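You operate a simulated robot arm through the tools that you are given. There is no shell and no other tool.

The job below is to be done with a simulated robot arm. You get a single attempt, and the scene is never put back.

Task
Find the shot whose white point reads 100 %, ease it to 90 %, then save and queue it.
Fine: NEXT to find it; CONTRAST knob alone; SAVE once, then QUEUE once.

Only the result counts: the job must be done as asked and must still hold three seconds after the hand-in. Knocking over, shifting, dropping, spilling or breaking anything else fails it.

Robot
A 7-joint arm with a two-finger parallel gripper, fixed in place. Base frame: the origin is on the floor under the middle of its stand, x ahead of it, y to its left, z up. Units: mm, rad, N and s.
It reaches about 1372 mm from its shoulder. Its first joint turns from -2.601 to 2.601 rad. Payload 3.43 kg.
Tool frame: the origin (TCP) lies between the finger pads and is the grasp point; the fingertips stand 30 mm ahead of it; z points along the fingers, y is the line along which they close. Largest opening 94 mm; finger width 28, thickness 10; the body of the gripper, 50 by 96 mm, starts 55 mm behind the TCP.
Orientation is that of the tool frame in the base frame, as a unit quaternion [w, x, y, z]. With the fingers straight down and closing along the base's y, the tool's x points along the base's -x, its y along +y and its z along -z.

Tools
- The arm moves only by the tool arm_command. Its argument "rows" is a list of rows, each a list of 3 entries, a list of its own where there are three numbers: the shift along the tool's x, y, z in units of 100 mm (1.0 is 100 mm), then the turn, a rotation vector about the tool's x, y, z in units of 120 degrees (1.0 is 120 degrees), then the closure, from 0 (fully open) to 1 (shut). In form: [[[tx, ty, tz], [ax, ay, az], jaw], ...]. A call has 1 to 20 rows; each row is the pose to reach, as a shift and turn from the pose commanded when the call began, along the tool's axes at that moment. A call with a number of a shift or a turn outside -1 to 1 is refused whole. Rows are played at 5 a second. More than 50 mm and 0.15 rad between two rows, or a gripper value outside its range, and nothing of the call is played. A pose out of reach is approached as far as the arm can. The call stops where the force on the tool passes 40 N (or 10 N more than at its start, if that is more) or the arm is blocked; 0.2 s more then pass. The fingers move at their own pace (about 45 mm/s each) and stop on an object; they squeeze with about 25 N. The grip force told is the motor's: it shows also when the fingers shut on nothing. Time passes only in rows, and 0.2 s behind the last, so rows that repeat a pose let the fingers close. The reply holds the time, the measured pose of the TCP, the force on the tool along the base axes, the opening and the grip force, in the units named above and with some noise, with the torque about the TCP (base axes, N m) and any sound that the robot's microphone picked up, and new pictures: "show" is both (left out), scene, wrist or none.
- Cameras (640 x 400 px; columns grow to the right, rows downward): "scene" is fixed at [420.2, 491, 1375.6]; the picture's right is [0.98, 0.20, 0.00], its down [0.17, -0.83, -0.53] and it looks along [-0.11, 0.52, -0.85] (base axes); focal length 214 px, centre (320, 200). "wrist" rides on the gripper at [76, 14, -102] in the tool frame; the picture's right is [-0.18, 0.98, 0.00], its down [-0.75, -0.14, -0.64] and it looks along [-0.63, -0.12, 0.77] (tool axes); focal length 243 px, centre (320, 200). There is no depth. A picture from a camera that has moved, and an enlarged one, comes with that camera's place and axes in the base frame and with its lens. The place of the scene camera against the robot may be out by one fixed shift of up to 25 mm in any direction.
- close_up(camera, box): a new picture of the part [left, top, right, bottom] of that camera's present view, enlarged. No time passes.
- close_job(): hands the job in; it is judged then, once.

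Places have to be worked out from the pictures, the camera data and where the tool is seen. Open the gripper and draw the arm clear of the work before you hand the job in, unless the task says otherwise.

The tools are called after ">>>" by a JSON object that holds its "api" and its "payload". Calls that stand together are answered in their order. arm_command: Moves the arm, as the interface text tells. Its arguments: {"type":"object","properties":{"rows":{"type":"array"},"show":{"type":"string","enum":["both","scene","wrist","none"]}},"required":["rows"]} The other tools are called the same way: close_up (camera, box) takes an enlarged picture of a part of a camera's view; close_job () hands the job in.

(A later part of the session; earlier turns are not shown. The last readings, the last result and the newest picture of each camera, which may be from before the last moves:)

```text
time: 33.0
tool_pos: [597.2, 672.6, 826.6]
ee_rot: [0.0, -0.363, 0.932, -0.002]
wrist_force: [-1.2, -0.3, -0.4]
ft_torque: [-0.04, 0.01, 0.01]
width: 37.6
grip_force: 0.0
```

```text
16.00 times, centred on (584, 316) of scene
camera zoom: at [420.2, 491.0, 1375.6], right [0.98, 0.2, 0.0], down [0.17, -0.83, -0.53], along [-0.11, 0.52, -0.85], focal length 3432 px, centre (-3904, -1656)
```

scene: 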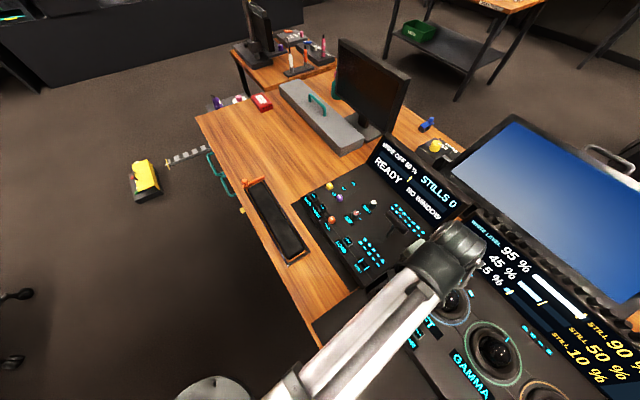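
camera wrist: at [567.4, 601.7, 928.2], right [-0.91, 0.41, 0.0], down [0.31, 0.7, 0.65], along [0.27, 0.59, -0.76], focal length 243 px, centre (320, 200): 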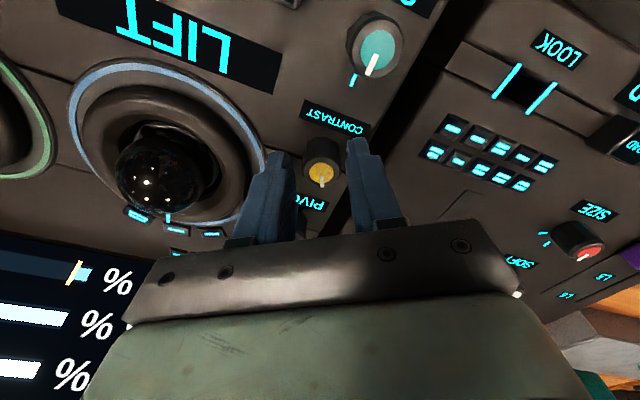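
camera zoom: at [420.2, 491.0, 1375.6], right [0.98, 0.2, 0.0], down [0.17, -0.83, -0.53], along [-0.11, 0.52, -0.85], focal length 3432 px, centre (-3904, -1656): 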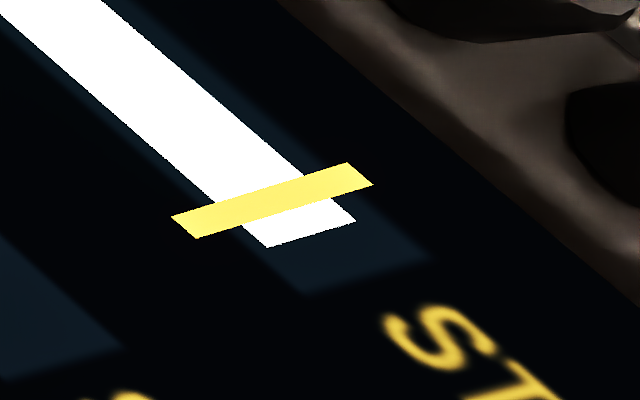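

Value unchanged and the knob is centred. I grip again and start turning counter-clockwise, about 19° first.

>>> {"api": "arm_command", "payload": {"rows": [[[0, 0, 0], [0, 0, 0], 0.7], [[0, 0, 0], [0, 0, 0], 0.85], [[0, 0, 0], [0, 0, 0], 1], [[0, 0, 0], [0, 0, 0], 1]], "show": "none"}}

>>> {"api": "arm_command", "payload": {"rows": [[[0, 0, 0], [0, 0, -0.02], 1], [[0, 0, 0], [0, 0, -0.045], 1], [[0, 0, 0], [0, 0, -0.07], 1], [[0, 0, 0], [0, 0, -0.08], 1], [[0, 0, 0], [0, 0, -0.08], 1]], "show": "none"}}

>>> {"api": "close_up", "payload": {"camera": "scene", "box": [574, 308, 594, 324]}}

```text
time: 34.0
tool_pos: [597.4, 673.0, 826.2]
ee_rot: [0.0, -0.365, 0.931, -0.002]
wrist_force: [-0.3, 0.3, 1.0]
ft_torque: [0.11, 0.1, -0.01]
width: 22.7
grip_force: 45.0
```

```text
time: 35.2
tool_pos: [598.3, 673.4, 825.7]
ee_rot: [0.0, -0.441, 0.897, -0.001]
wrist_force: [-5.3, 5.4, 0.7]
ft_torque: [0.43, 0.1, -0.01]
width: 22.3
grip_force: 45.1
```

```text
16.00 times, centred on (584, 316) of scene
camera zoom: at [420.2, 491.0, 1375.6], right [0.98, 0.2, 0.0], down [0.17, -0.83, -0.53], along [-0.11, 0.52, -0.85], focal length 3432 px, centre (-3904, -1656)
```

zoom: 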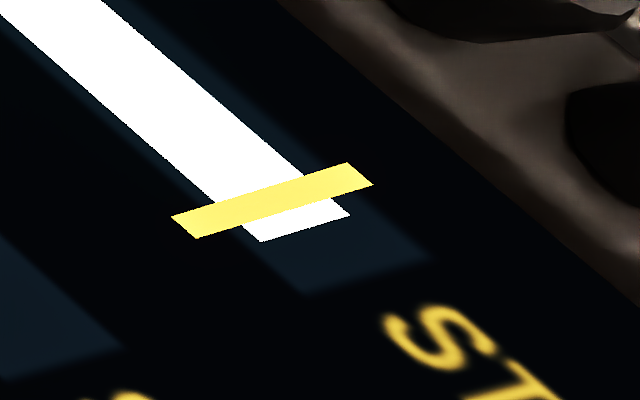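

Bar ≈93.5 %. Continuing about 10° at a time with slight force compensation.

>>> {"api": "arm_command", "payload": {"rows": [[[0, 0.002, 0], [0, 0, -0.025], 1], [[0, 0.003, 0], [0, 0, -0.05], 1], [[0, 0.003, 0], [0, 0, -0.075], 1], [[0, 0.003, 0], [0, 0, -0.1], 1], [[0, 0.003, 0], [0, 0, -0.1], 1]], "show": "none"}}

>>> {"api": "close_up", "payload": {"camera": "scene", "box": [574, 308, 594, 324]}}

>>> {"api": "close_up", "payload": {"camera": "scene", "box": [450, 210, 610, 330]}}

```text
time: 36.4
tool_pos: [598.8, 673.6, 826.2]
ee_rot: [-0.001, -0.532, 0.847, -0.001]
wrist_force: [-2.3, 11.0, -4.5]
ft_torque: [0.28, 0.08, -0.01]
width: 22.4
grip_force: 45.1
```

```text
16.00 times, centred on (584, 316) of scene
camera zoom: at [420.2, 491.0, 1375.6], right [0.98, 0.2, 0.0], down [0.17, -0.83, -0.53], along [-0.11, 0.52, -0.85], focal length 3432 px, centre (-3904, -1656)
```

zoom: 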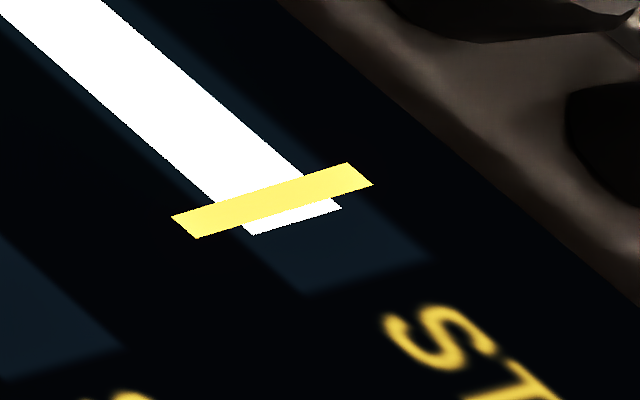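

```text
3.33 times, centred on (530, 270) of scene
camera zoom: at [420.2, 491.0, 1375.6], right [0.98, 0.2, 0.0], down [0.17, -0.83, -0.53], along [-0.11, 0.52, -0.85], focal length 715 px, centre (-380, -33)
```

zoom: 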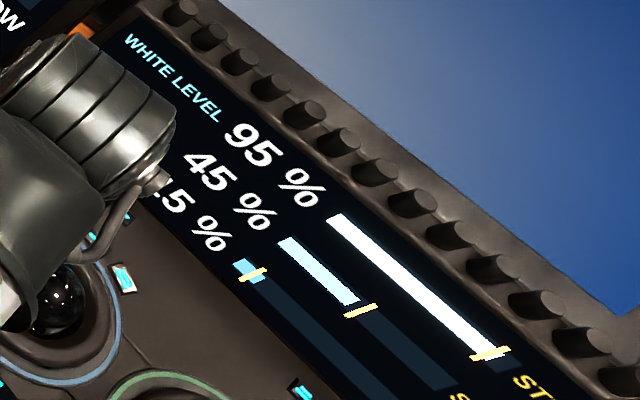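

Bar ≈92.7 %. About 37° more needed; continuing in 12° steps with compensation.

>>> {"api": "arm_command", "payload": {"rows": [[[-0.002, 0.001, 0.001], [0, 0, -0.025], 1], [[-0.003, 0.002, 0.001], [0, 0, -0.05], 1], [[-0.003, 0.002, 0.001], [0, 0, -0.075], 1], [[-0.003, 0.002, 0.001], [0, 0, -0.1], 1], [[-0.003, 0.002, 0.001], [0, 0, -0.1], 1]], "show": "none"}}

>>> {"api": "close_up", "payload": {"camera": "scene", "box": [574, 308, 594, 324]}}

>>> {"api": "close_up", "payload": {"camera": "wrist", "box": [240, 60, 400, 200]}}

>>> {"api": "close_up", "payload": {"camera": "scene", "box": [450, 210, 610, 330]}}

```text
time: 37.6
tool_pos: [598.6, 673.4, 826.9]
ee_rot: [0.0, -0.618, 0.786, -0.002]
wrist_force: [2.9, 0.7, -7.2]
ft_torque: [0.53, -0.07, 0.01]
width: 22.4
grip_force: 45.0
```

```text
16.00 times, centred on (584, 316) of scene
camera zoom: at [420.2, 491.0, 1375.6], right [0.98, 0.2, 0.0], down [0.17, -0.83, -0.53], along [-0.11, 0.52, -0.85], focal length 3432 px, centre (-3904, -1656)
```

zoom: 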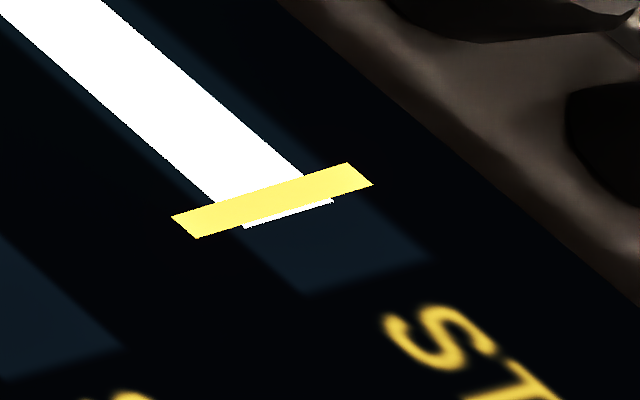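

```text
2.86 times, centred on (320, 130) of wrist
camera zoom: at [567.2, 602.7, 928.8], right [-0.91, 0.41, 0.0], down [0.31, 0.7, 0.64], along [0.27, 0.58, -0.77], focal length 693 px, centre (320, 400)
```

zoom: 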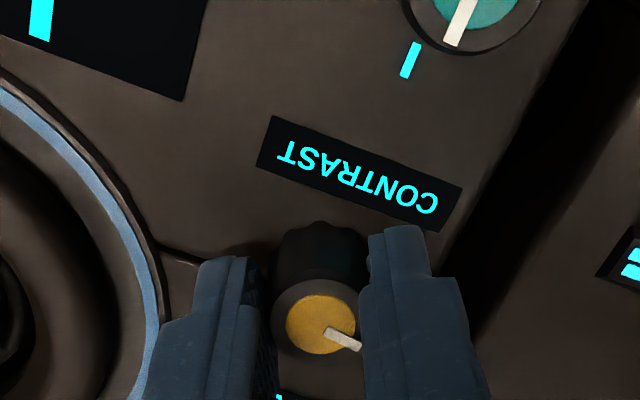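

```text
3.33 times, centred on (530, 270) of scene
camera zoom: at [420.2, 491.0, 1375.6], right [0.98, 0.2, 0.0], down [0.17, -0.83, -0.53], along [-0.11, 0.52, -0.85], focal length 715 px, centre (-380, -33)
```

zoom: 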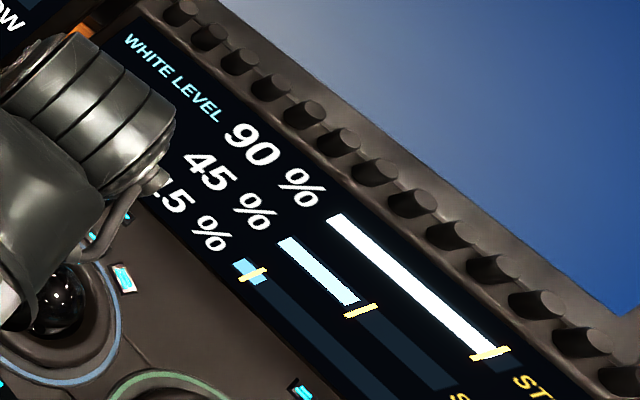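

Text now reads 90 % (bar ≈91.8 %). To centre the true value on 90, I turn another ~24° in two parts.

>>> {"api": "arm_command", "payload": {"rows": [[[0, 0, 0.002], [0, 0, -0.025], 1], [[0, 0, 0.002], [0, 0, -0.05], 1], [[0, 0, 0.002], [0, 0, -0.075], 1], [[0, 0, 0.002], [0, 0, -0.1], 1], [[0, 0, 0.002], [0, 0, -0.1], 1]], "show": "none"}}

>>> {"api": "close_up", "payload": {"camera": "scene", "box": [574, 308, 594, 324]}}

>>> {"api": "close_up", "payload": {"camera": "scene", "box": [450, 210, 610, 330]}}

```text
time: 38.8
tool_pos: [599.6, 673.2, 824.9]
ee_rot: [0.0, -0.697, 0.717, -0.002]
wrist_force: [6.6, -8.8, 0.5]
ft_torque: [-0.62, -0.03, -0.01]
width: 22.3
grip_force: 45.2
```

```text
16.00 times, centred on (584, 316) of scene
camera zoom: at [420.2, 491.0, 1375.6], right [0.98, 0.2, 0.0], down [0.17, -0.83, -0.53], along [-0.11, 0.52, -0.85], focal length 3432 px, centre (-3904, -1656)
```

zoom: 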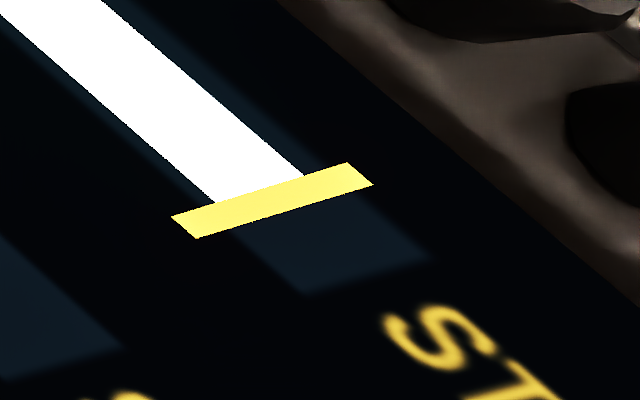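

```text
3.33 times, centred on (530, 270) of scene
camera zoom: at [420.2, 491.0, 1375.6], right [0.98, 0.2, 0.0], down [0.17, -0.83, -0.53], along [-0.11, 0.52, -0.85], focal length 715 px, centre (-380, -33)
```

zoom: 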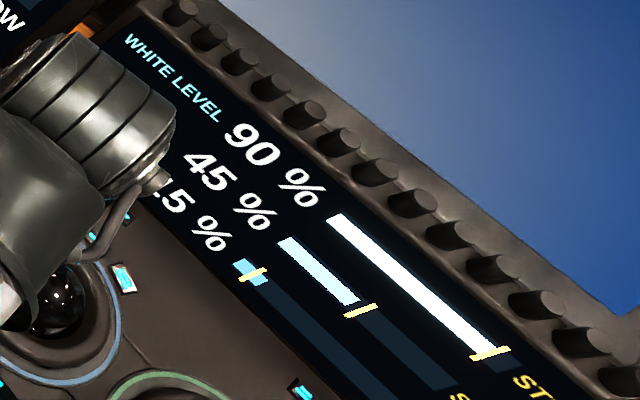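

The bar end is hidden under the 90 % marker (est. 90.9 %). One more ~12° turn centres it.

>>> {"api": "arm_command", "payload": {"rows": [[[0.002, -0.001, 0], [0, 0, -0.025], 1], [[0.003, -0.002, 0], [0, 0, -0.05], 1], [[0.003, -0.002, 0], [0, 0, -0.075], 1], [[0.003, -0.002, 0], [0, 0, -0.1], 1], [[0.003, -0.002, 0], [0, 0, -0.1], 1]], "show": "none"}}

>>> {"api": "close_up", "payload": {"camera": "scene", "box": [574, 308, 594, 324]}}

>>> {"api": "close_up", "payload": {"camera": "scene", "box": [450, 210, 610, 330]}}

>>> {"api": "close_up", "payload": {"camera": "wrist", "box": [240, 60, 400, 200]}}

```text
time: 40.0
tool_pos: [599.3, 672.6, 826.1]
ee_rot: [0.0, 0.768, -0.64, 0.001]
wrist_force: [5.3, -2.3, -3.9]
ft_torque: [0.08, -0.2, 0.02]
width: 22.2
grip_force: 45.5
```

```text
16.00 times, centred on (584, 316) of scene
camera zoom: at [420.2, 491.0, 1375.6], right [0.98, 0.2, 0.0], down [0.17, -0.83, -0.53], along [-0.11, 0.52, -0.85], focal length 3432 px, centre (-3904, -1656)
```

zoom: 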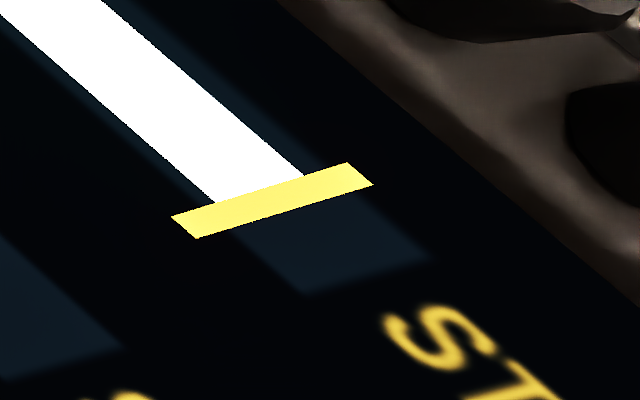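

```text
3.33 times, centred on (530, 270) of scene
camera zoom: at [420.2, 491.0, 1375.6], right [0.98, 0.2, 0.0], down [0.17, -0.83, -0.53], along [-0.11, 0.52, -0.85], focal length 715 px, centre (-380, -33)
```

zoom: 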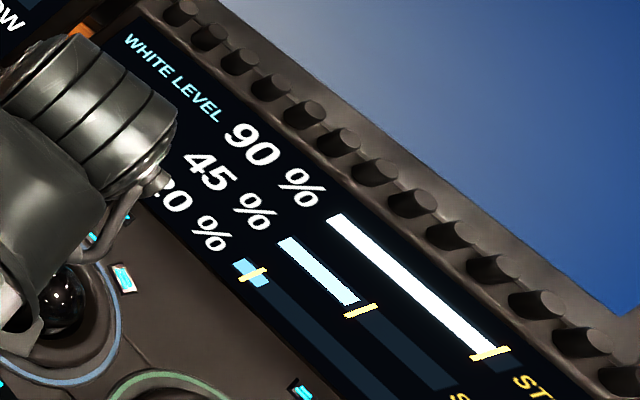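

```text
2.86 times, centred on (320, 130) of wrist
camera zoom: at [599.1, 595.6, 928.7], right [-1.0, 0.0, 0.0], down [0.0, 0.77, 0.64], along [0.0, 0.64, -0.77], focal length 693 px, centre (320, 400)
```

zoom: 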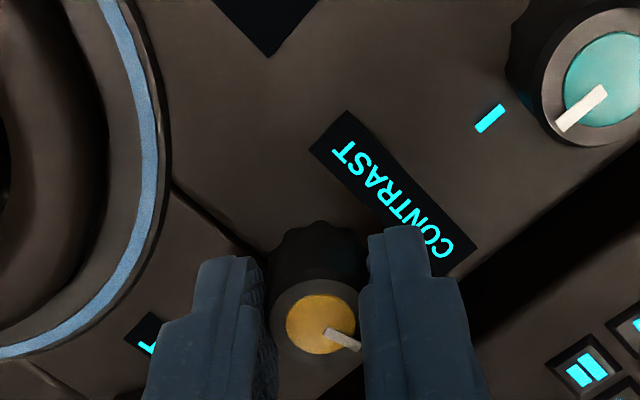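

White level reads 90 % with the bar end centred under the 90 % marker. I open the fingers and lift clear of the knob, checking the reading holds.

>>> {"api": "arm_command", "payload": {"rows": [[[0, 0, 0], [0, 0, 0], 0.68], [[0, 0, 0], [0, 0, 0], 0.58], [[0, 0, 0], [0, 0, 0], 0.58], [[0, 0, -0.1], [0, 0, 0], 0.58], [[0, 0, -0.3], [0, 0, 0], 0.58], [[0, 0, -0.6], [0, 0, 0], 0.58], [[0, 0, -1.0], [0, 0, 0], 0.58]]}}

>>> {"api": "close_up", "payload": {"camera": "scene", "box": [450, 210, 610, 330]}}

```text
time: 41.6
tool_pos: [598.7, 672.9, 925.2]
ee_rot: [0.001, 0.768, -0.641, 0.001]
wrist_force: [-0.7, 0.0, 0.2]
ft_torque: [0.01, 0.03, 0.01]
width: 39.3
grip_force: 0.1
camera wrist: at [598.9, 596.2, 1028.5], right [-1.0, 0.01, 0.0], down [0.0, 0.77, 0.64], along [0.0, 0.64, -0.77], focal length 243 px, centre (320, 200)
```

scene: 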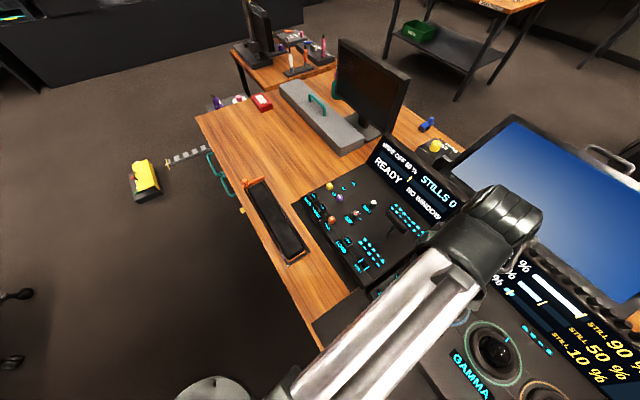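
wrist: 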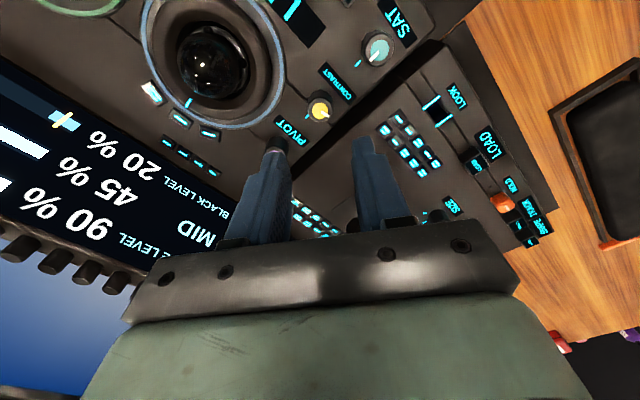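

```text
3.33 times, centred on (530, 270) of scene
camera zoom: at [420.2, 491.0, 1375.6], right [0.98, 0.2, 0.0], down [0.17, -0.83, -0.53], along [-0.11, 0.52, -0.85], focal length 715 px, centre (-380, -33)
```

zoom: 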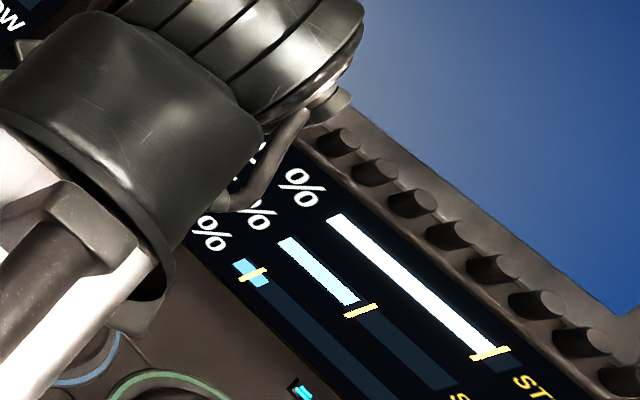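

The wrist view confirms WHITE 90 %, MID 45 %. Next I rise, turn the wrist back to the console-aligned yaw and close the fingers, then travel back toward SAVE.

>>> {"api": "arm_command", "payload": {"rows": [[[0, 0, -0.1], [0, 0, 0.0575], 0.58], [[0, 0, -0.2], [0, 0, 0.115], 0.58], [[0, 0, -0.3], [0, 0, 0.1725], 0.58], [[0, 0, -0.4], [0, 0, 0.23], 0.58], [[0, 0, -0.5], [0, 0, 0.2875], 1], [[0, 0, -0.6], [0, 0, 0.345], 1], [[0, 0, -0.7], [0, 0, 0.4025], 1], [[0, 0, -0.8], [0, 0, 0.46], 1], [[0, 0, -0.8], [0, 0, 0.46], 1]], "show": "none"}}

>>> {"api": "arm_command", "payload": {"rows": [[[0, -0.35, 0], [0, 0, 0], 1], [[0, -0.7, 0], [0, 0, 0], 1], [[0, -1.0, 0], [0, 0, 0], 1]], "show": "none"}}

>>> {"api": "arm_command", "payload": {"rows": [[[0, -0.35, 0], [0, 0, 0], 1], [[0, -0.7, 0], [0, 0, 0], 1], [[0, -1.0, 0], [0, 0, 0], 1], [[0, -1.0, 0], [0, 0, 0], 1]]}}

>>> {"api": "close_up", "payload": {"camera": "scene", "box": [450, 210, 610, 330]}}

```text
time: 43.6
tool_pos: [598.1, 673.9, 1005.8]
ee_rot: [0.0, -0.382, 0.924, -0.002]
wrist_force: [0.5, -0.1, -0.1]
ft_torque: [-0.02, 0.01, 0.0]
width: 0.2
grip_force: 24.9
```

```text
time: 44.4
tool_pos: [669.3, 603.2, 1006.4]
ee_rot: [0.0, -0.383, 0.924, -0.002]
wrist_force: [-0.2, -0.5, -0.2]
ft_torque: [-0.01, 0.02, -0.01]
width: 0.0
grip_force: 25.9
```

```text
time: 45.4
tool_pos: [740.5, 533.1, 1006.9]
ee_rot: [-0.001, -0.383, 0.924, -0.001]
wrist_force: [-1.4, 0.3, -0.3]
ft_torque: [0.02, 0.0, 0.02]
width: 0.2
grip_force: 24.9
camera wrist: at [677.6, 488.9, 1109.5], right [-0.57, 0.82, 0.0], down [0.63, 0.44, 0.64], along [0.53, 0.36, -0.77], focal length 243 px, centre (320, 200)
```

scene: 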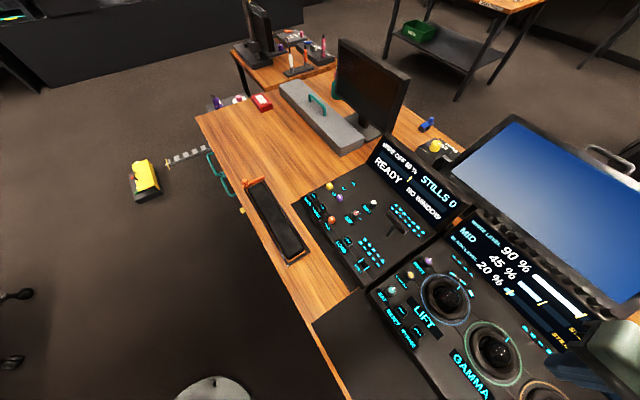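
wrist: 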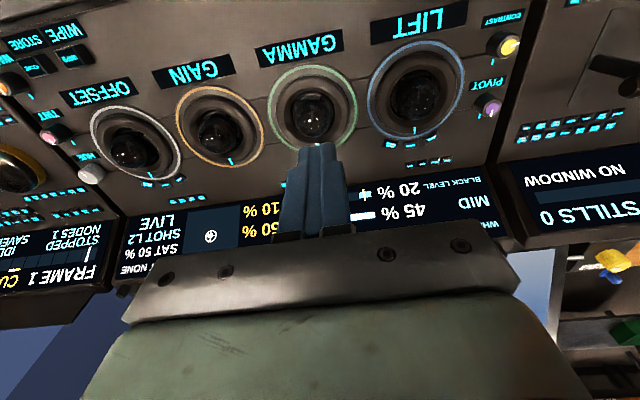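

```text
3.33 times, centred on (530, 270) of scene
camera zoom: at [420.2, 491.0, 1375.6], right [0.98, 0.2, 0.0], down [0.17, -0.83, -0.53], along [-0.11, 0.52, -0.85], focal length 715 px, centre (-380, -33)
```

zoom: 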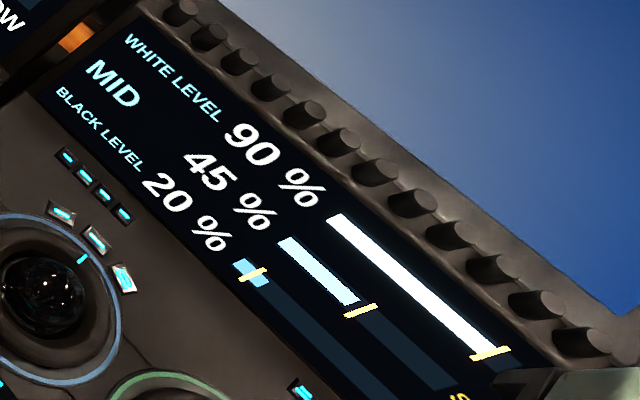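

All stable at 90 %. I now travel to above the SAVE button (≈941, 29).

>>> {"api": "arm_command", "payload": {"rows": [[[0.14, -0.33, 0], [0, 0, 0], 1], [[0.28, -0.66, 0], [0, 0, 0], 1], [[0.43, -1.0, 0], [0, 0, 0], 1]], "show": "none"}}

>>> {"api": "arm_command", "payload": {"rows": [[[0.14, -0.33, 0], [0, 0, 0], 1], [[0.28, -0.66, 0], [0, 0, 0], 1], [[0.43, -1.0, 0], [0, 0, 0], 1]], "show": "none"}}

>>> {"api": "arm_command", "payload": {"rows": [[[0.14, -0.33, 0], [0, 0, 0], 1], [[0.28, -0.66, 0], [0, 0, 0], 1], [[0.43, -1.0, 0], [0, 0, 0], 1]], "show": "none"}}

>>> {"api": "arm_command", "payload": {"rows": [[[0.14, -0.33, 0], [0, 0, 0], 1], [[0.28, -0.66, 0], [0, 0, 0], 1], [[0.43, -1.0, 0], [0, 0, 0], 1]], "show": "none"}}

>>> {"api": "arm_command", "payload": {"rows": [[[0.14, -0.33, 0], [0, 0, 0], 1], [[0.28, -0.66, 0.1], [0, 0, 0], 1], [[0.43, -0.98, 0.3], [0, 0, 0], 1], [[0.43, -0.98, 0.3], [0, 0, 0], 1]]}}

```text
time: 46.2
tool_pos: [785.2, 432.1, 1005.8]
ee_rot: [0.0, -0.383, 0.924, -0.002]
wrist_force: [-0.7, 0.8, 0.0]
ft_torque: [0.0, 0.0, 0.0]
width: 0.0
grip_force: 25.1
```

```text
time: 47.0
tool_pos: [822.6, 332.5, 1007.0]
ee_rot: [0.0, -0.383, 0.924, -0.002]
wrist_force: [0.4, 0.0, -0.3]
ft_torque: [-0.01, 0.01, 0.01]
width: 0.0
grip_force: 25.1
```

```text
time: 47.8
tool_pos: [861.3, 229.4, 1009.9]
ee_rot: [0.0, -0.384, 0.924, -0.001]
wrist_force: [-0.7, 0.8, 0.0]
ft_torque: [0.03, 0.0, -0.01]
width: 0.3
grip_force: 25.0
```

```text
time: 48.6
tool_pos: [903.0, 128.4, 1005.7]
ee_rot: [0.0, -0.384, 0.924, -0.003]
wrist_force: [-0.2, -0.1, 0.2]
ft_torque: [-0.01, 0.0, -0.01]
width: 0.0
grip_force: 24.7
```

```text
time: 49.6
tool_pos: [939.4, 27.7, 978.8]
ee_rot: [0.0, -0.384, 0.923, -0.002]
wrist_force: [0.1, -0.1, -0.3]
ft_torque: [-0.01, 0.02, 0.0]
width: 0.0
grip_force: 25.5
camera wrist: at [876.2, -16.5, 1080.5], right [-0.57, 0.82, 0.0], down [0.63, 0.44, 0.64], along [0.53, 0.36, -0.77], focal length 243 px, centre (320, 200)
```

scene: 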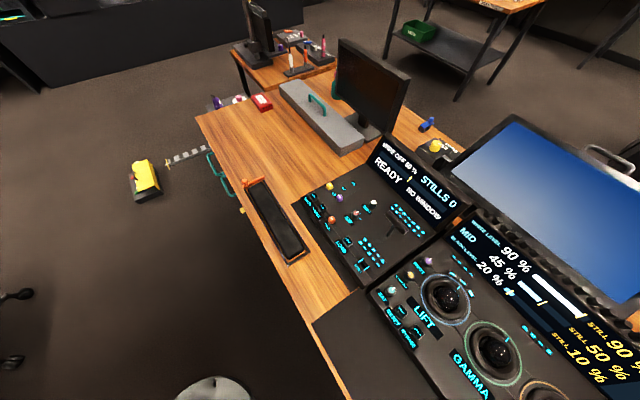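
wrist: 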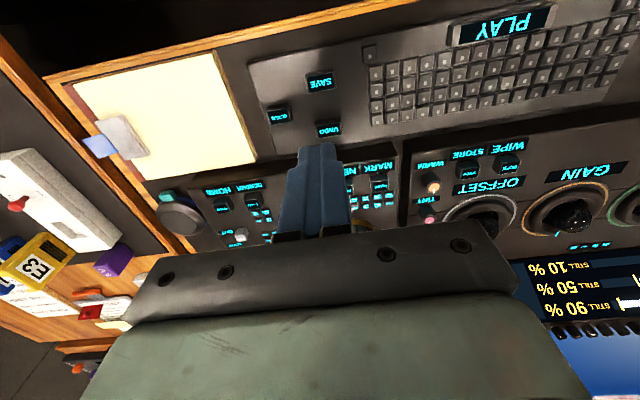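

SAVE lies almost exactly below the tips (est. 941.2, 28.3, 766). I descend to ~50 mm above and recheck.

>>> {"api": "arm_command", "payload": {"rows": [[[-0.01, 0, 0.3], [0, 0, 0], 1], [[-0.01, 0, 0.6], [0, 0, 0], 1], [[-0.01, 0, 0.9], [0, 0, 0], 1], [[-0.01, 0, 1.0], [0, 0, 0], 1]], "show": "none"}}

>>> {"api": "arm_command", "payload": {"rows": [[[0, 0, 0.3], [0, 0, 0], 1], [[0, 0, 0.5], [0, 0, 0], 1], [[0, 0, 0.5], [0, 0, 0], 1]], "show": "wrist"}}

>>> {"api": "close_up", "payload": {"camera": "wrist", "box": [240, 60, 400, 180]}}

```text
time: 50.6
tool_pos: [941.8, 28.9, 877.6]
ee_rot: [0.0, -0.384, 0.923, -0.002]
wrist_force: [0.8, -0.4, -0.8]
ft_torque: [-0.02, 0.01, -0.02]
width: 0.1
grip_force: 25.4
```

```text
time: 51.4
tool_pos: [941.0, 27.6, 827.8]
ee_rot: [0.0, -0.383, 0.924, -0.002]
wrist_force: [-1.0, -0.2, 0.2]
ft_torque: [0.0, -0.02, 0.02]
width: 0.0
grip_force: 25.0
camera wrist: at [878.8, -15.7, 930.7], right [-0.57, 0.82, 0.0], down [0.63, 0.44, 0.64], along [0.53, 0.36, -0.77], focal length 243 px, centre (320, 200)
```

wrist: 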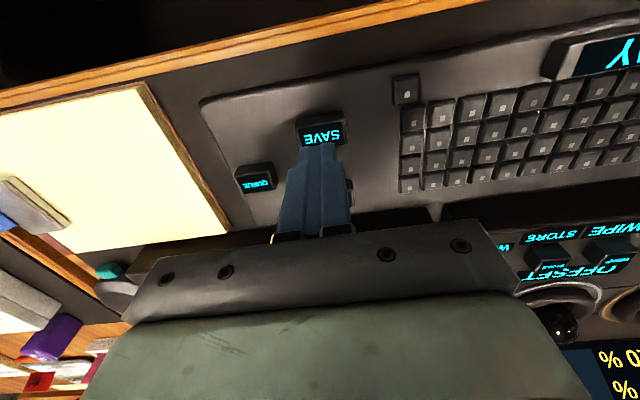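

```text
3.33 times, centred on (320, 120) of wrist
camera zoom: at [878.8, -15.7, 930.7], right [-0.57, 0.82, 0.0], down [0.63, 0.44, 0.64], along [0.53, 0.36, -0.77], focal length 809 px, centre (320, 467)
```

zoom: 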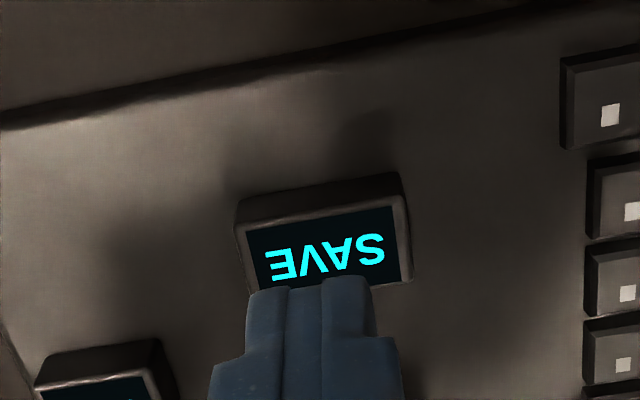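

SAVE is directly under the tips (1 mm lateral correction). I lower to ~5 mm above it, then press slowly.

>>> {"api": "arm_command", "payload": {"rows": [[[0, 0.01, 0.15], [0, 0, 0], 1], [[0, 0.01, 0.25], [0, 0, 0], 1], [[0, 0.01, 0.27], [0, 0, 0], 1], [[0, 0.01, 0.27], [0, 0, 0], 1]], "show": "wrist"}}

>>> {"api": "close_up", "payload": {"camera": "wrist", "box": [240, 60, 400, 180]}}

```text
time: 52.4
tool_pos: [941.8, 30.2, 801.5]
ee_rot: [-0.001, -0.384, 0.923, -0.002]
wrist_force: [-0.4, 0.6, 0.7]
ft_torque: [-0.02, 0.0, 0.01]
width: 0.0
grip_force: 25.0
camera wrist: at [878.1, -14.3, 904.6], right [-0.57, 0.82, 0.0], down [0.63, 0.44, 0.64], along [0.53, 0.36, -0.77], focal length 243 px, centre (320, 200)
```

wrist: 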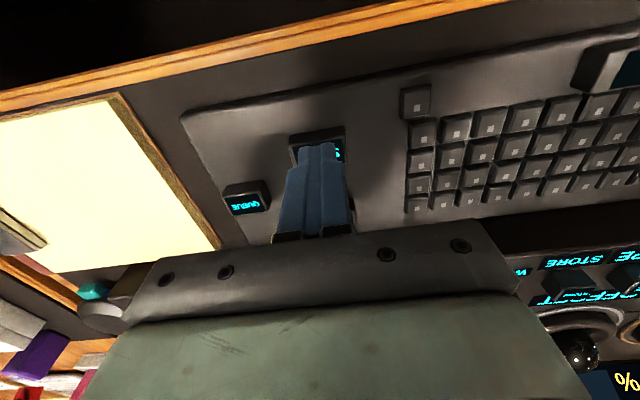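

```text
3.33 times, centred on (320, 120) of wrist
camera zoom: at [878.1, -14.3, 904.6], right [-0.57, 0.82, 0.0], down [0.63, 0.44, 0.64], along [0.53, 0.36, -0.77], focal length 809 px, centre (320, 467)
```

zoom: 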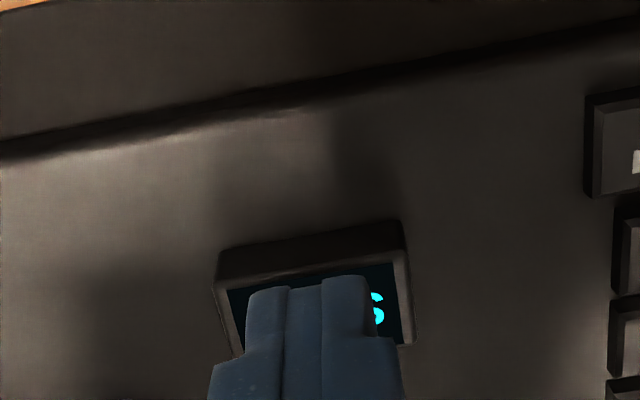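

The tips are over SAVE. I press down slowly, stopping at the click.

>>> {"api": "arm_command", "payload": {"rows": [[[0, 0, 0.02], [0, 0, 0], 1], [[0, 0, 0.04], [0, 0, 0], 1], [[0, 0, 0.05], [0, 0, 0], 1], [[0, 0, 0.06], [0, 0, 0], 1]], "show": "wrist"}}

```text
time: 53.4
tool_pos: [941.9, 28.4, 796.0]
ee_rot: [0.001, -0.384, 0.923, -0.002]
wrist_force: [2.6, 2.6, 7.1]
ft_torque: [0.0, -0.04, -0.02]
width: 0.0
grip_force: 24.9
heard: click
camera wrist: at [877.8, -14.5, 898.0], right [-0.57, 0.82, 0.0], down [0.63, 0.44, 0.64], along [0.53, 0.36, -0.77], focal length 243 px, centre (320, 200)
```

wrist: 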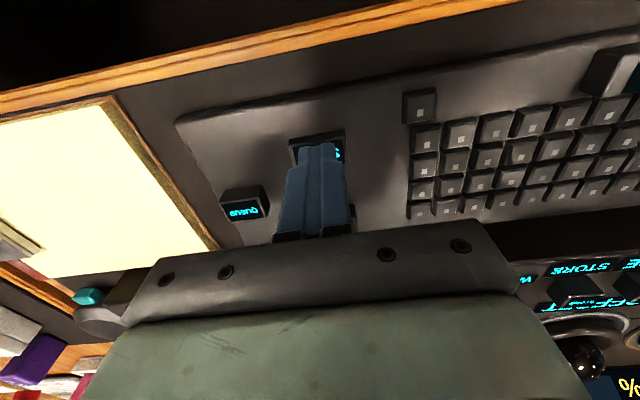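

Click heard on SAVE. I lift straight up and verify the status (e.g. the SAVED counter) before going to QUEUE.

>>> {"api": "arm_command", "payload": {"rows": [[[0, 0, -0.05], [0, 0, 0], 1], [[0, 0, -0.2], [0, 0, 0], 1], [[0, 0, -0.5], [0, 0, 0], 1], [[0, 0, -0.9], [0, 0, 0], 1], [[0, 0, -1.0], [0, 0, 0], 1]]}}

>>> {"api": "close_up", "payload": {"camera": "wrist", "box": [240, 60, 400, 180]}}

>>> {"api": "close_up", "payload": {"camera": "scene", "box": [450, 210, 640, 400]}}

```text
time: 54.6
tool_pos: [940.1, 30.9, 894.5]
ee_rot: [0.0, -0.384, 0.923, -0.001]
wrist_force: [0.4, 0.7, -0.5]
ft_torque: [-0.01, -0.01, 0.03]
width: 0.0
grip_force: 25.4
camera wrist: at [876.6, -14.1, 998.0], right [-0.57, 0.82, 0.0], down [0.63, 0.44, 0.64], along [0.53, 0.36, -0.77], focal length 243 px, centre (320, 200)
```

scene: 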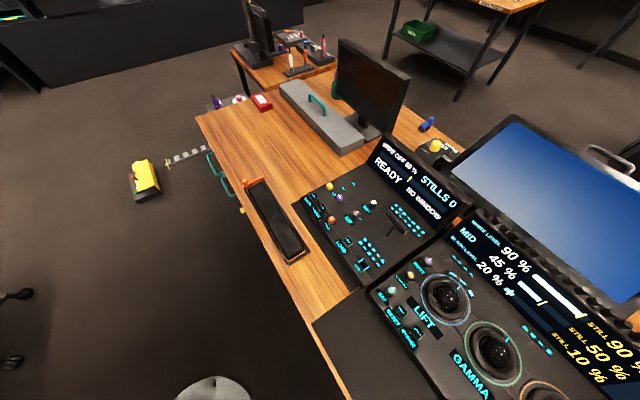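
wrist: 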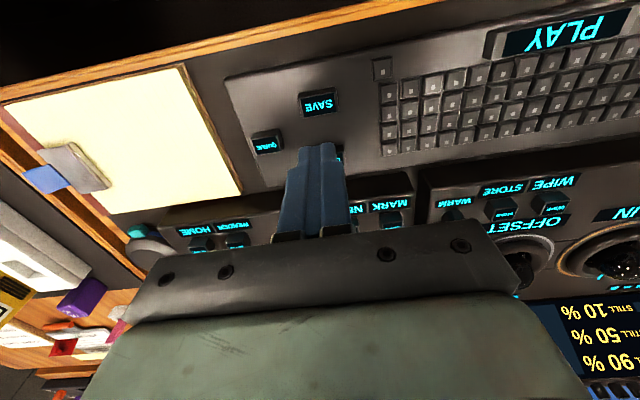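

```text
3.33 times, centred on (320, 120) of wrist
camera zoom: at [876.6, -14.1, 998.0], right [-0.57, 0.82, 0.0], down [0.63, 0.44, 0.64], along [0.53, 0.36, -0.77], focal length 809 px, centre (320, 467)
```

zoom: 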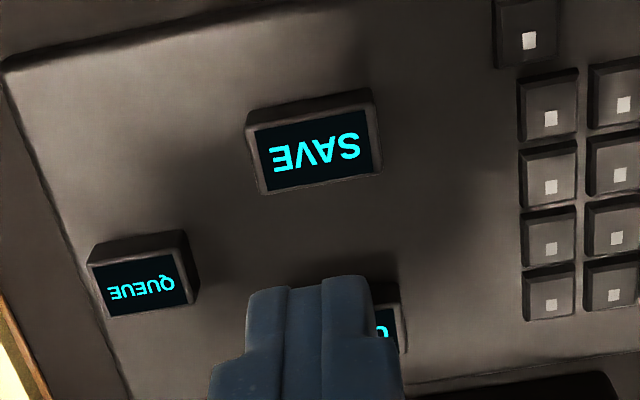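

```text
2.11 times, centred on (545, 305) of scene
camera zoom: at [420.2, 491.0, 1375.6], right [0.98, 0.2, 0.0], down [0.17, -0.83, -0.53], along [-0.11, 0.52, -0.85], focal length 452 px, centre (-154, -21)
```

zoom: 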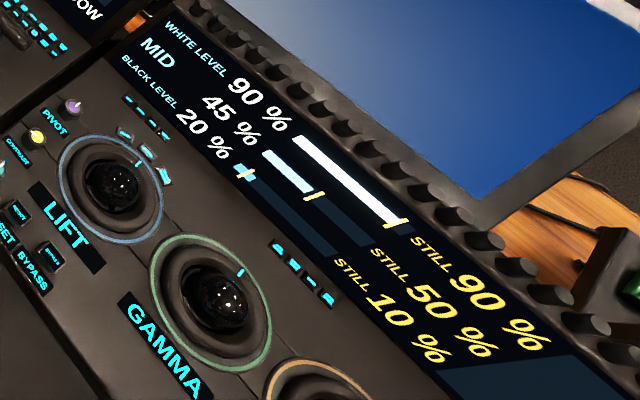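

SAVE clicked and levels held. To verify that the save registered, I rotate the wrist in place so the camera can see the right panel's status screen past the gripper.

>>> {"api": "arm_command", "payload": {"rows": [[[0, 0, 0], [0, 0, 0.06], 1], [[0, 0, 0], [0, 0, 0.12], 1], [[0, 0, 0], [0, 0, 0.18], 1], [[0, 0, 0], [0, 0, 0.24], 1], [[0, 0, 0], [0, 0, 0.3], 1], [[0, 0, 0], [0, 0, 0.36], 1], [[0, 0, 0], [0, 0, 0.42], 1], [[0, 0, 0], [0, 0, 0.47], 1], [[0, 0, 0], [0, 0, 0.52], 1]], "show": "wrist"}}

>>> {"api": "close_up", "payload": {"camera": "wrist", "box": [480, 180, 640, 400]}}

```text
time: 56.6
tool_pos: [939.8, 28.8, 894.2]
ee_rot: [0.001, 0.151, 0.989, -0.001]
wrist_force: [0.3, -0.7, -0.1]
ft_torque: [0.0, 0.0, -0.01]
width: 0.0
grip_force: 25.1
camera wrist: at [872.5, 65.2, 997.0], right [0.47, 0.88, 0.0], down [0.68, -0.36, 0.64], along [0.57, -0.3, -0.77], focal length 243 px, centre (320, 200)
```

wrist: 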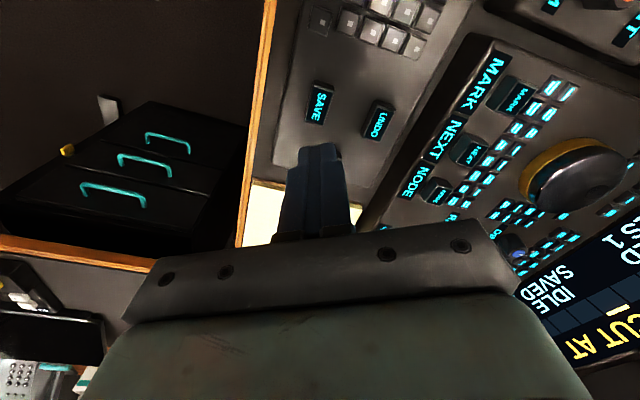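

```text
1.82 times, centred on (560, 290) of wrist
camera zoom: at [872.5, 65.2, 997.0], right [0.47, 0.88, 0.0], down [0.68, -0.36, 0.64], along [0.57, -0.3, -0.77], focal length 441 px, centre (-116, 36)
```

zoom: 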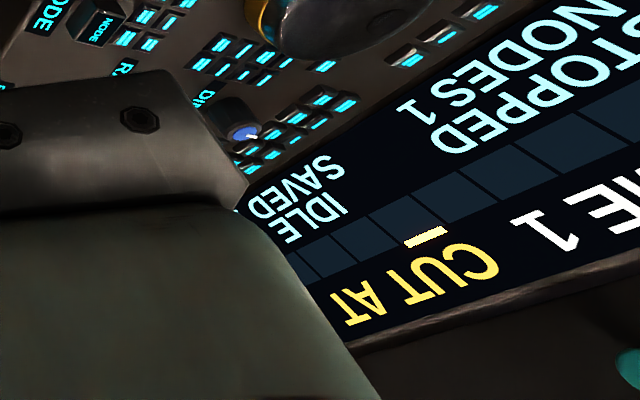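

The digit after SAVED is just hidden behind the gripper; I rotate another ~12° clockwise to reveal it.

>>> {"api": "arm_command", "payload": {"rows": [[[0, 0, 0], [0, 0, 0.05], 1], [[0, 0, 0], [0, 0, 0.1], 1], [[0, 0, 0], [0, 0, 0.1], 1]], "show": "wrist"}}

>>> {"api": "close_up", "payload": {"camera": "wrist", "box": [480, 180, 640, 400]}}

```text
time: 57.4
tool_pos: [940.2, 29.6, 894.0]
ee_rot: [0.0, 0.253, 0.967, -0.002]
wrist_force: [0.8, 1.2, 0.0]
ft_torque: [-0.01, 0.01, 0.02]
width: 0.0
grip_force: 25.0
camera wrist: at [881.8, 79.1, 997.2], right [0.64, 0.77, 0.0], down [0.59, -0.49, 0.64], along [0.49, -0.42, -0.77], focal length 243 px, centre (320, 200)
```

wrist: 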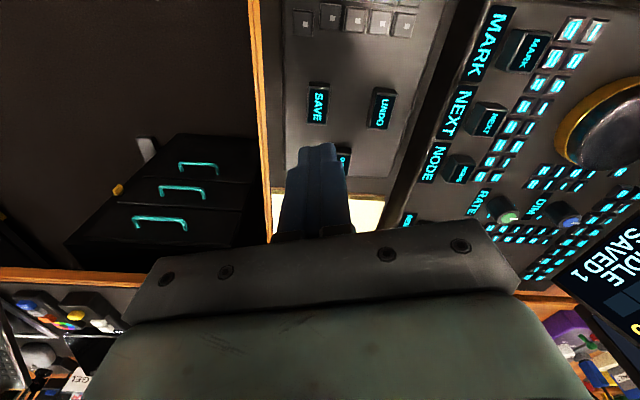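

```text
1.82 times, centred on (560, 290) of wrist
camera zoom: at [881.8, 79.1, 997.2], right [0.64, 0.77, 0.0], down [0.59, -0.49, 0.64], along [0.49, -0.42, -0.77], focal length 441 px, centre (-116, 36)
```

zoom: 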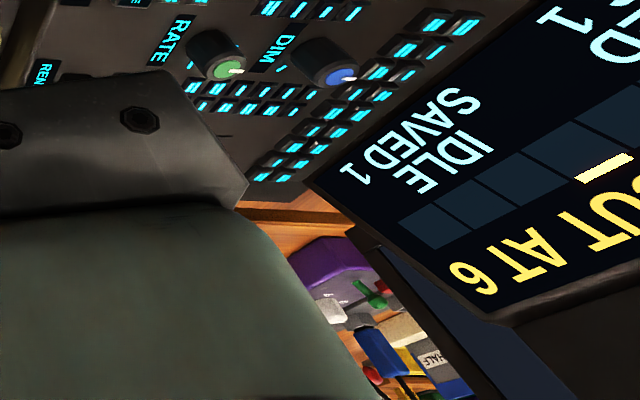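

The status screen now reads SAVED 1, IDLE. I rotate back to the aligned yaw while moving above QUEUE (≈1004, 8).

>>> {"api": "arm_command", "payload": {"rows": [[[-0.066, 0.013, 0], [0, 0, -0.062], 1], [[-0.132, 0.026, 0], [0, 0, -0.124], 1], [[-0.197, 0.039, 0], [0, 0, -0.186], 1], [[-0.263, 0.052, 0], [0, 0, -0.248], 1], [[-0.329, 0.066, 0], [0, 0, -0.31], 1], [[-0.395, 0.079, 0], [0, 0, -0.372], 1], [[-0.461, 0.092, 0], [0, 0, -0.434], 1], [[-0.526, 0.105, 0], [0, 0, -0.496], 1], [[-0.592, 0.118, 0], [0, 0, -0.558], 1], [[-0.658, 0.131, 0], [0, 0, -0.62], 1], [[-0.658, 0.131, 0], [0, 0, -0.62], 1]], "show": "wrist"}}

>>> {"api": "close_up", "payload": {"camera": "wrist", "box": [240, 60, 400, 180]}}

```text
time: 59.8
tool_pos: [1005.9, 8.2, 893.8]
ee_rot: [-0.001, -0.385, 0.923, -0.001]
wrist_force: [-0.9, 0.2, 0.0]
ft_torque: [0.03, -0.01, 0.03]
width: 0.1
grip_force: 24.9
camera wrist: at [940.7, -35.5, 997.9], right [-0.57, 0.82, 0.0], down [0.63, 0.44, 0.64], along [0.53, 0.36, -0.77], focal length 243 px, centre (320, 200)
```

wrist: 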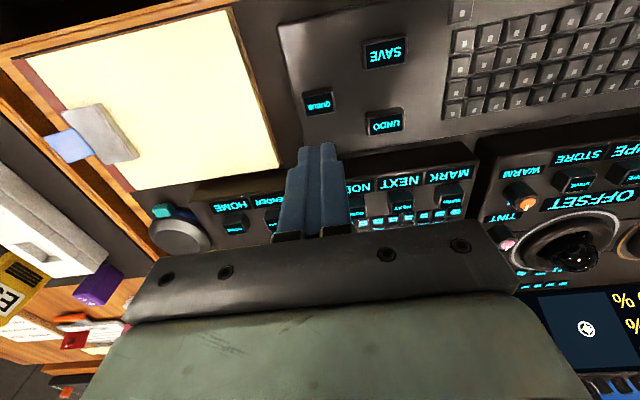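

```text
3.33 times, centred on (320, 120) of wrist
camera zoom: at [940.7, -35.5, 997.9], right [-0.57, 0.82, 0.0], down [0.63, 0.44, 0.64], along [0.53, 0.36, -0.77], focal length 809 px, centre (320, 467)
```

zoom: 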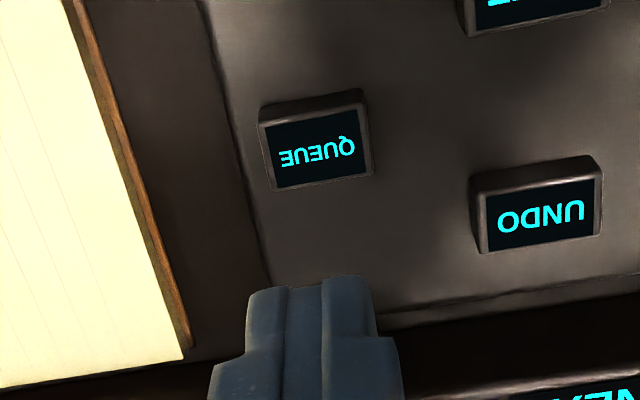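

QUEUE is centred below (1 mm forward correction). I descend 80 mm and recheck before pressing.

>>> {"api": "arm_command", "payload": {"rows": [[[-0.01, 0, 0.25], [0, 0, 0], 1], [[-0.01, 0, 0.5], [0, 0, 0], 1], [[-0.01, 0, 0.75], [0, 0, 0], 1], [[-0.01, 0, 0.85], [0, 0, 0], 1], [[-0.01, 0, 0.85], [0, 0, 0], 1]], "show": "wrist"}}

>>> {"api": "close_up", "payload": {"camera": "wrist", "box": [240, 60, 400, 180]}}

```text
time: 61.0
tool_pos: [1006.8, 8.4, 809.2]
ee_rot: [0.0, -0.384, 0.923, -0.002]
wrist_force: [0.6, 0.1, -0.4]
ft_torque: [0.03, 0.01, 0.0]
width: 0.0
grip_force: 24.8
camera wrist: at [942.4, -35.0, 911.8], right [-0.57, 0.82, 0.0], down [0.63, 0.44, 0.64], along [0.53, 0.36, -0.77], focal length 243 px, centre (320, 200)
```

wrist: 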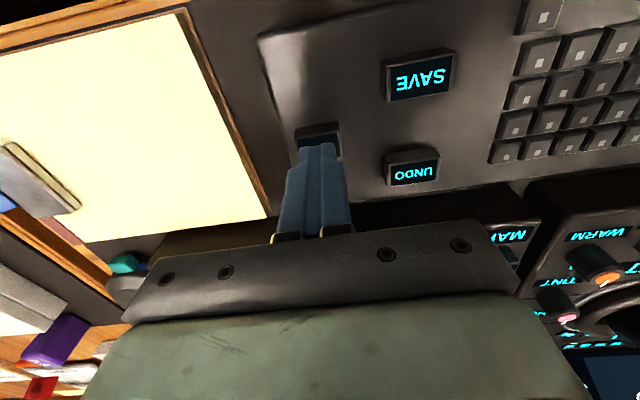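

```text
3.33 times, centred on (320, 120) of wrist
camera zoom: at [942.4, -35.0, 911.8], right [-0.57, 0.82, 0.0], down [0.63, 0.44, 0.64], along [0.53, 0.36, -0.77], focal length 809 px, centre (320, 467)
```

zoom: 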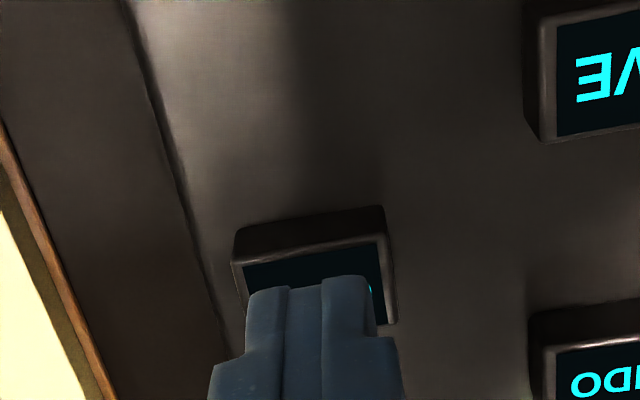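

The tips are over QUEUE with ~13 mm clearance. I press down slowly once.

>>> {"api": "arm_command", "payload": {"rows": [[[0, 0, 0.06], [0, 0, 0], 1], [[0, 0, 0.1], [0, 0, 0], 1], [[0, 0, 0.12], [0, 0, 0], 1], [[0, 0, 0.13], [0, 0, 0], 1], [[0, 0, 0.14], [0, 0, 0], 1], [[0, 0, 0.15], [0, 0, 0], 1]], "show": "wrist"}}

```text
time: 62.4
tool_pos: [1006.8, 8.8, 795.6]
ee_rot: [0.0, -0.384, 0.923, -0.001]
wrist_force: [-0.1, -2.4, 6.5]
ft_torque: [-0.07, 0.05, 0.01]
width: 0.1
grip_force: 24.7
heard: click
camera wrist: at [942.1, -34.8, 898.0], right [-0.57, 0.82, 0.0], down [0.63, 0.44, 0.64], along [0.53, 0.36, -0.77], focal length 243 px, centre (320, 200)
```

wrist: 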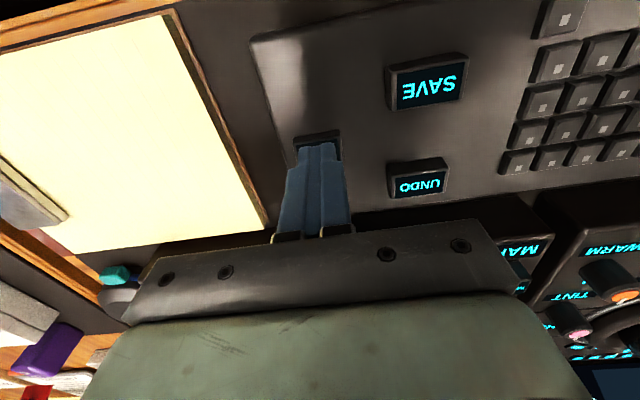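

Click heard on QUEUE. I lift straight up well clear of the controls.

>>> {"api": "arm_command", "payload": {"rows": [[[0, 0, -0.05], [0, 0, 0], 1], [[0, 0, -0.2], [0, 0, 0], 1], [[0, 0, -0.5], [0, 0, 0], 1], [[0, 0, -0.9], [0, 0, 0], 1], [[0, 0, -1.0], [0, 0, 0], 1]], "show": "none"}}

>>> {"api": "arm_command", "payload": {"rows": [[[0, 0, 0], [0, 0, 0.06], 1], [[0.05, 0, 0], [0, 0, 0.12], 1], [[0.1, 0, 0], [0, 0, 0.18], 1], [[0.15, 0, 0], [0, 0, 0.24], 1], [[0.2, 0, 0], [0, 0, 0.3], 1], [[0.25, 0, 0], [0, 0, 0.36], 1], [[0.3, 0, 0], [0, 0, 0.42], 1], [[0.35, 0, 0], [0, 0, 0.48], 1], [[0.4, 0, 0], [0, 0, 0.54], 1], [[0.45, 0, 0], [0, 0, 0.6], 1], [[0.5, 0, 0], [0, 0, 0.6], 1]]}}

>>> {"api": "close_up", "payload": {"camera": "wrist", "box": [480, 180, 640, 400]}}

```text
time: 63.6
tool_pos: [1003.3, 11.3, 894.7]
ee_rot: [0.0, -0.383, 0.924, -0.001]
wrist_force: [-0.4, 0.2, 0.5]
ft_torque: [0.0, 0.0, 0.03]
width: 0.2
grip_force: 25.2
```

```text
time: 66.0
tool_pos: [970.1, -26.7, 894.5]
ee_rot: [0.0, 0.234, 0.972, -0.002]
wrist_force: [0.1, 0.2, 0.1]
ft_torque: [-0.02, -0.04, -0.02]
width: 0.0
grip_force: 25.2
camera wrist: at [909.2, 20.8, 997.2], right [0.61, 0.79, 0.0], down [0.61, -0.47, 0.64], along [0.51, -0.39, -0.77], focal length 243 px, centre (320, 200)
```

scene: 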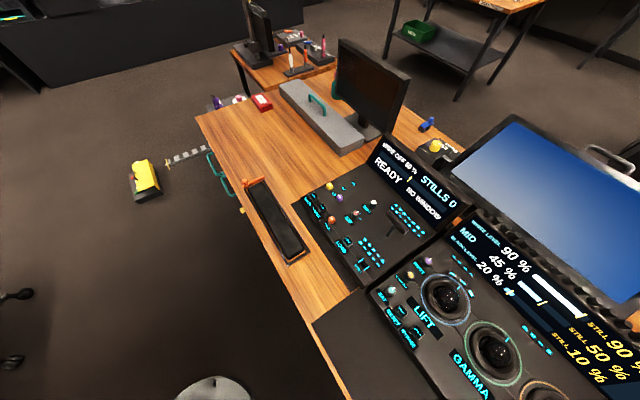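
wrist: 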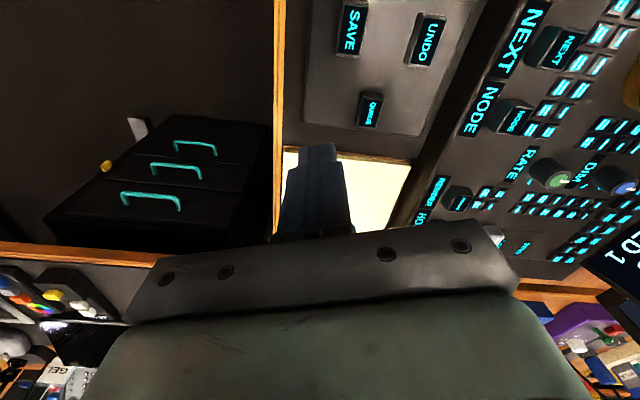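

```text
1.82 times, centred on (560, 290) of wrist
camera zoom: at [909.2, 20.8, 997.2], right [0.61, 0.79, 0.0], down [0.61, -0.47, 0.64], along [0.51, -0.39, -0.77], focal length 441 px, centre (-116, 36)
```

zoom: 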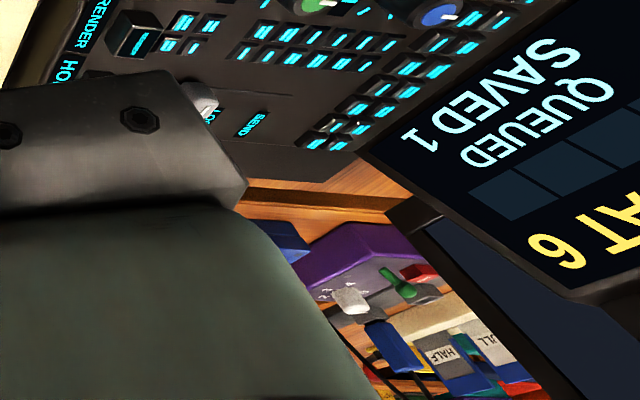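

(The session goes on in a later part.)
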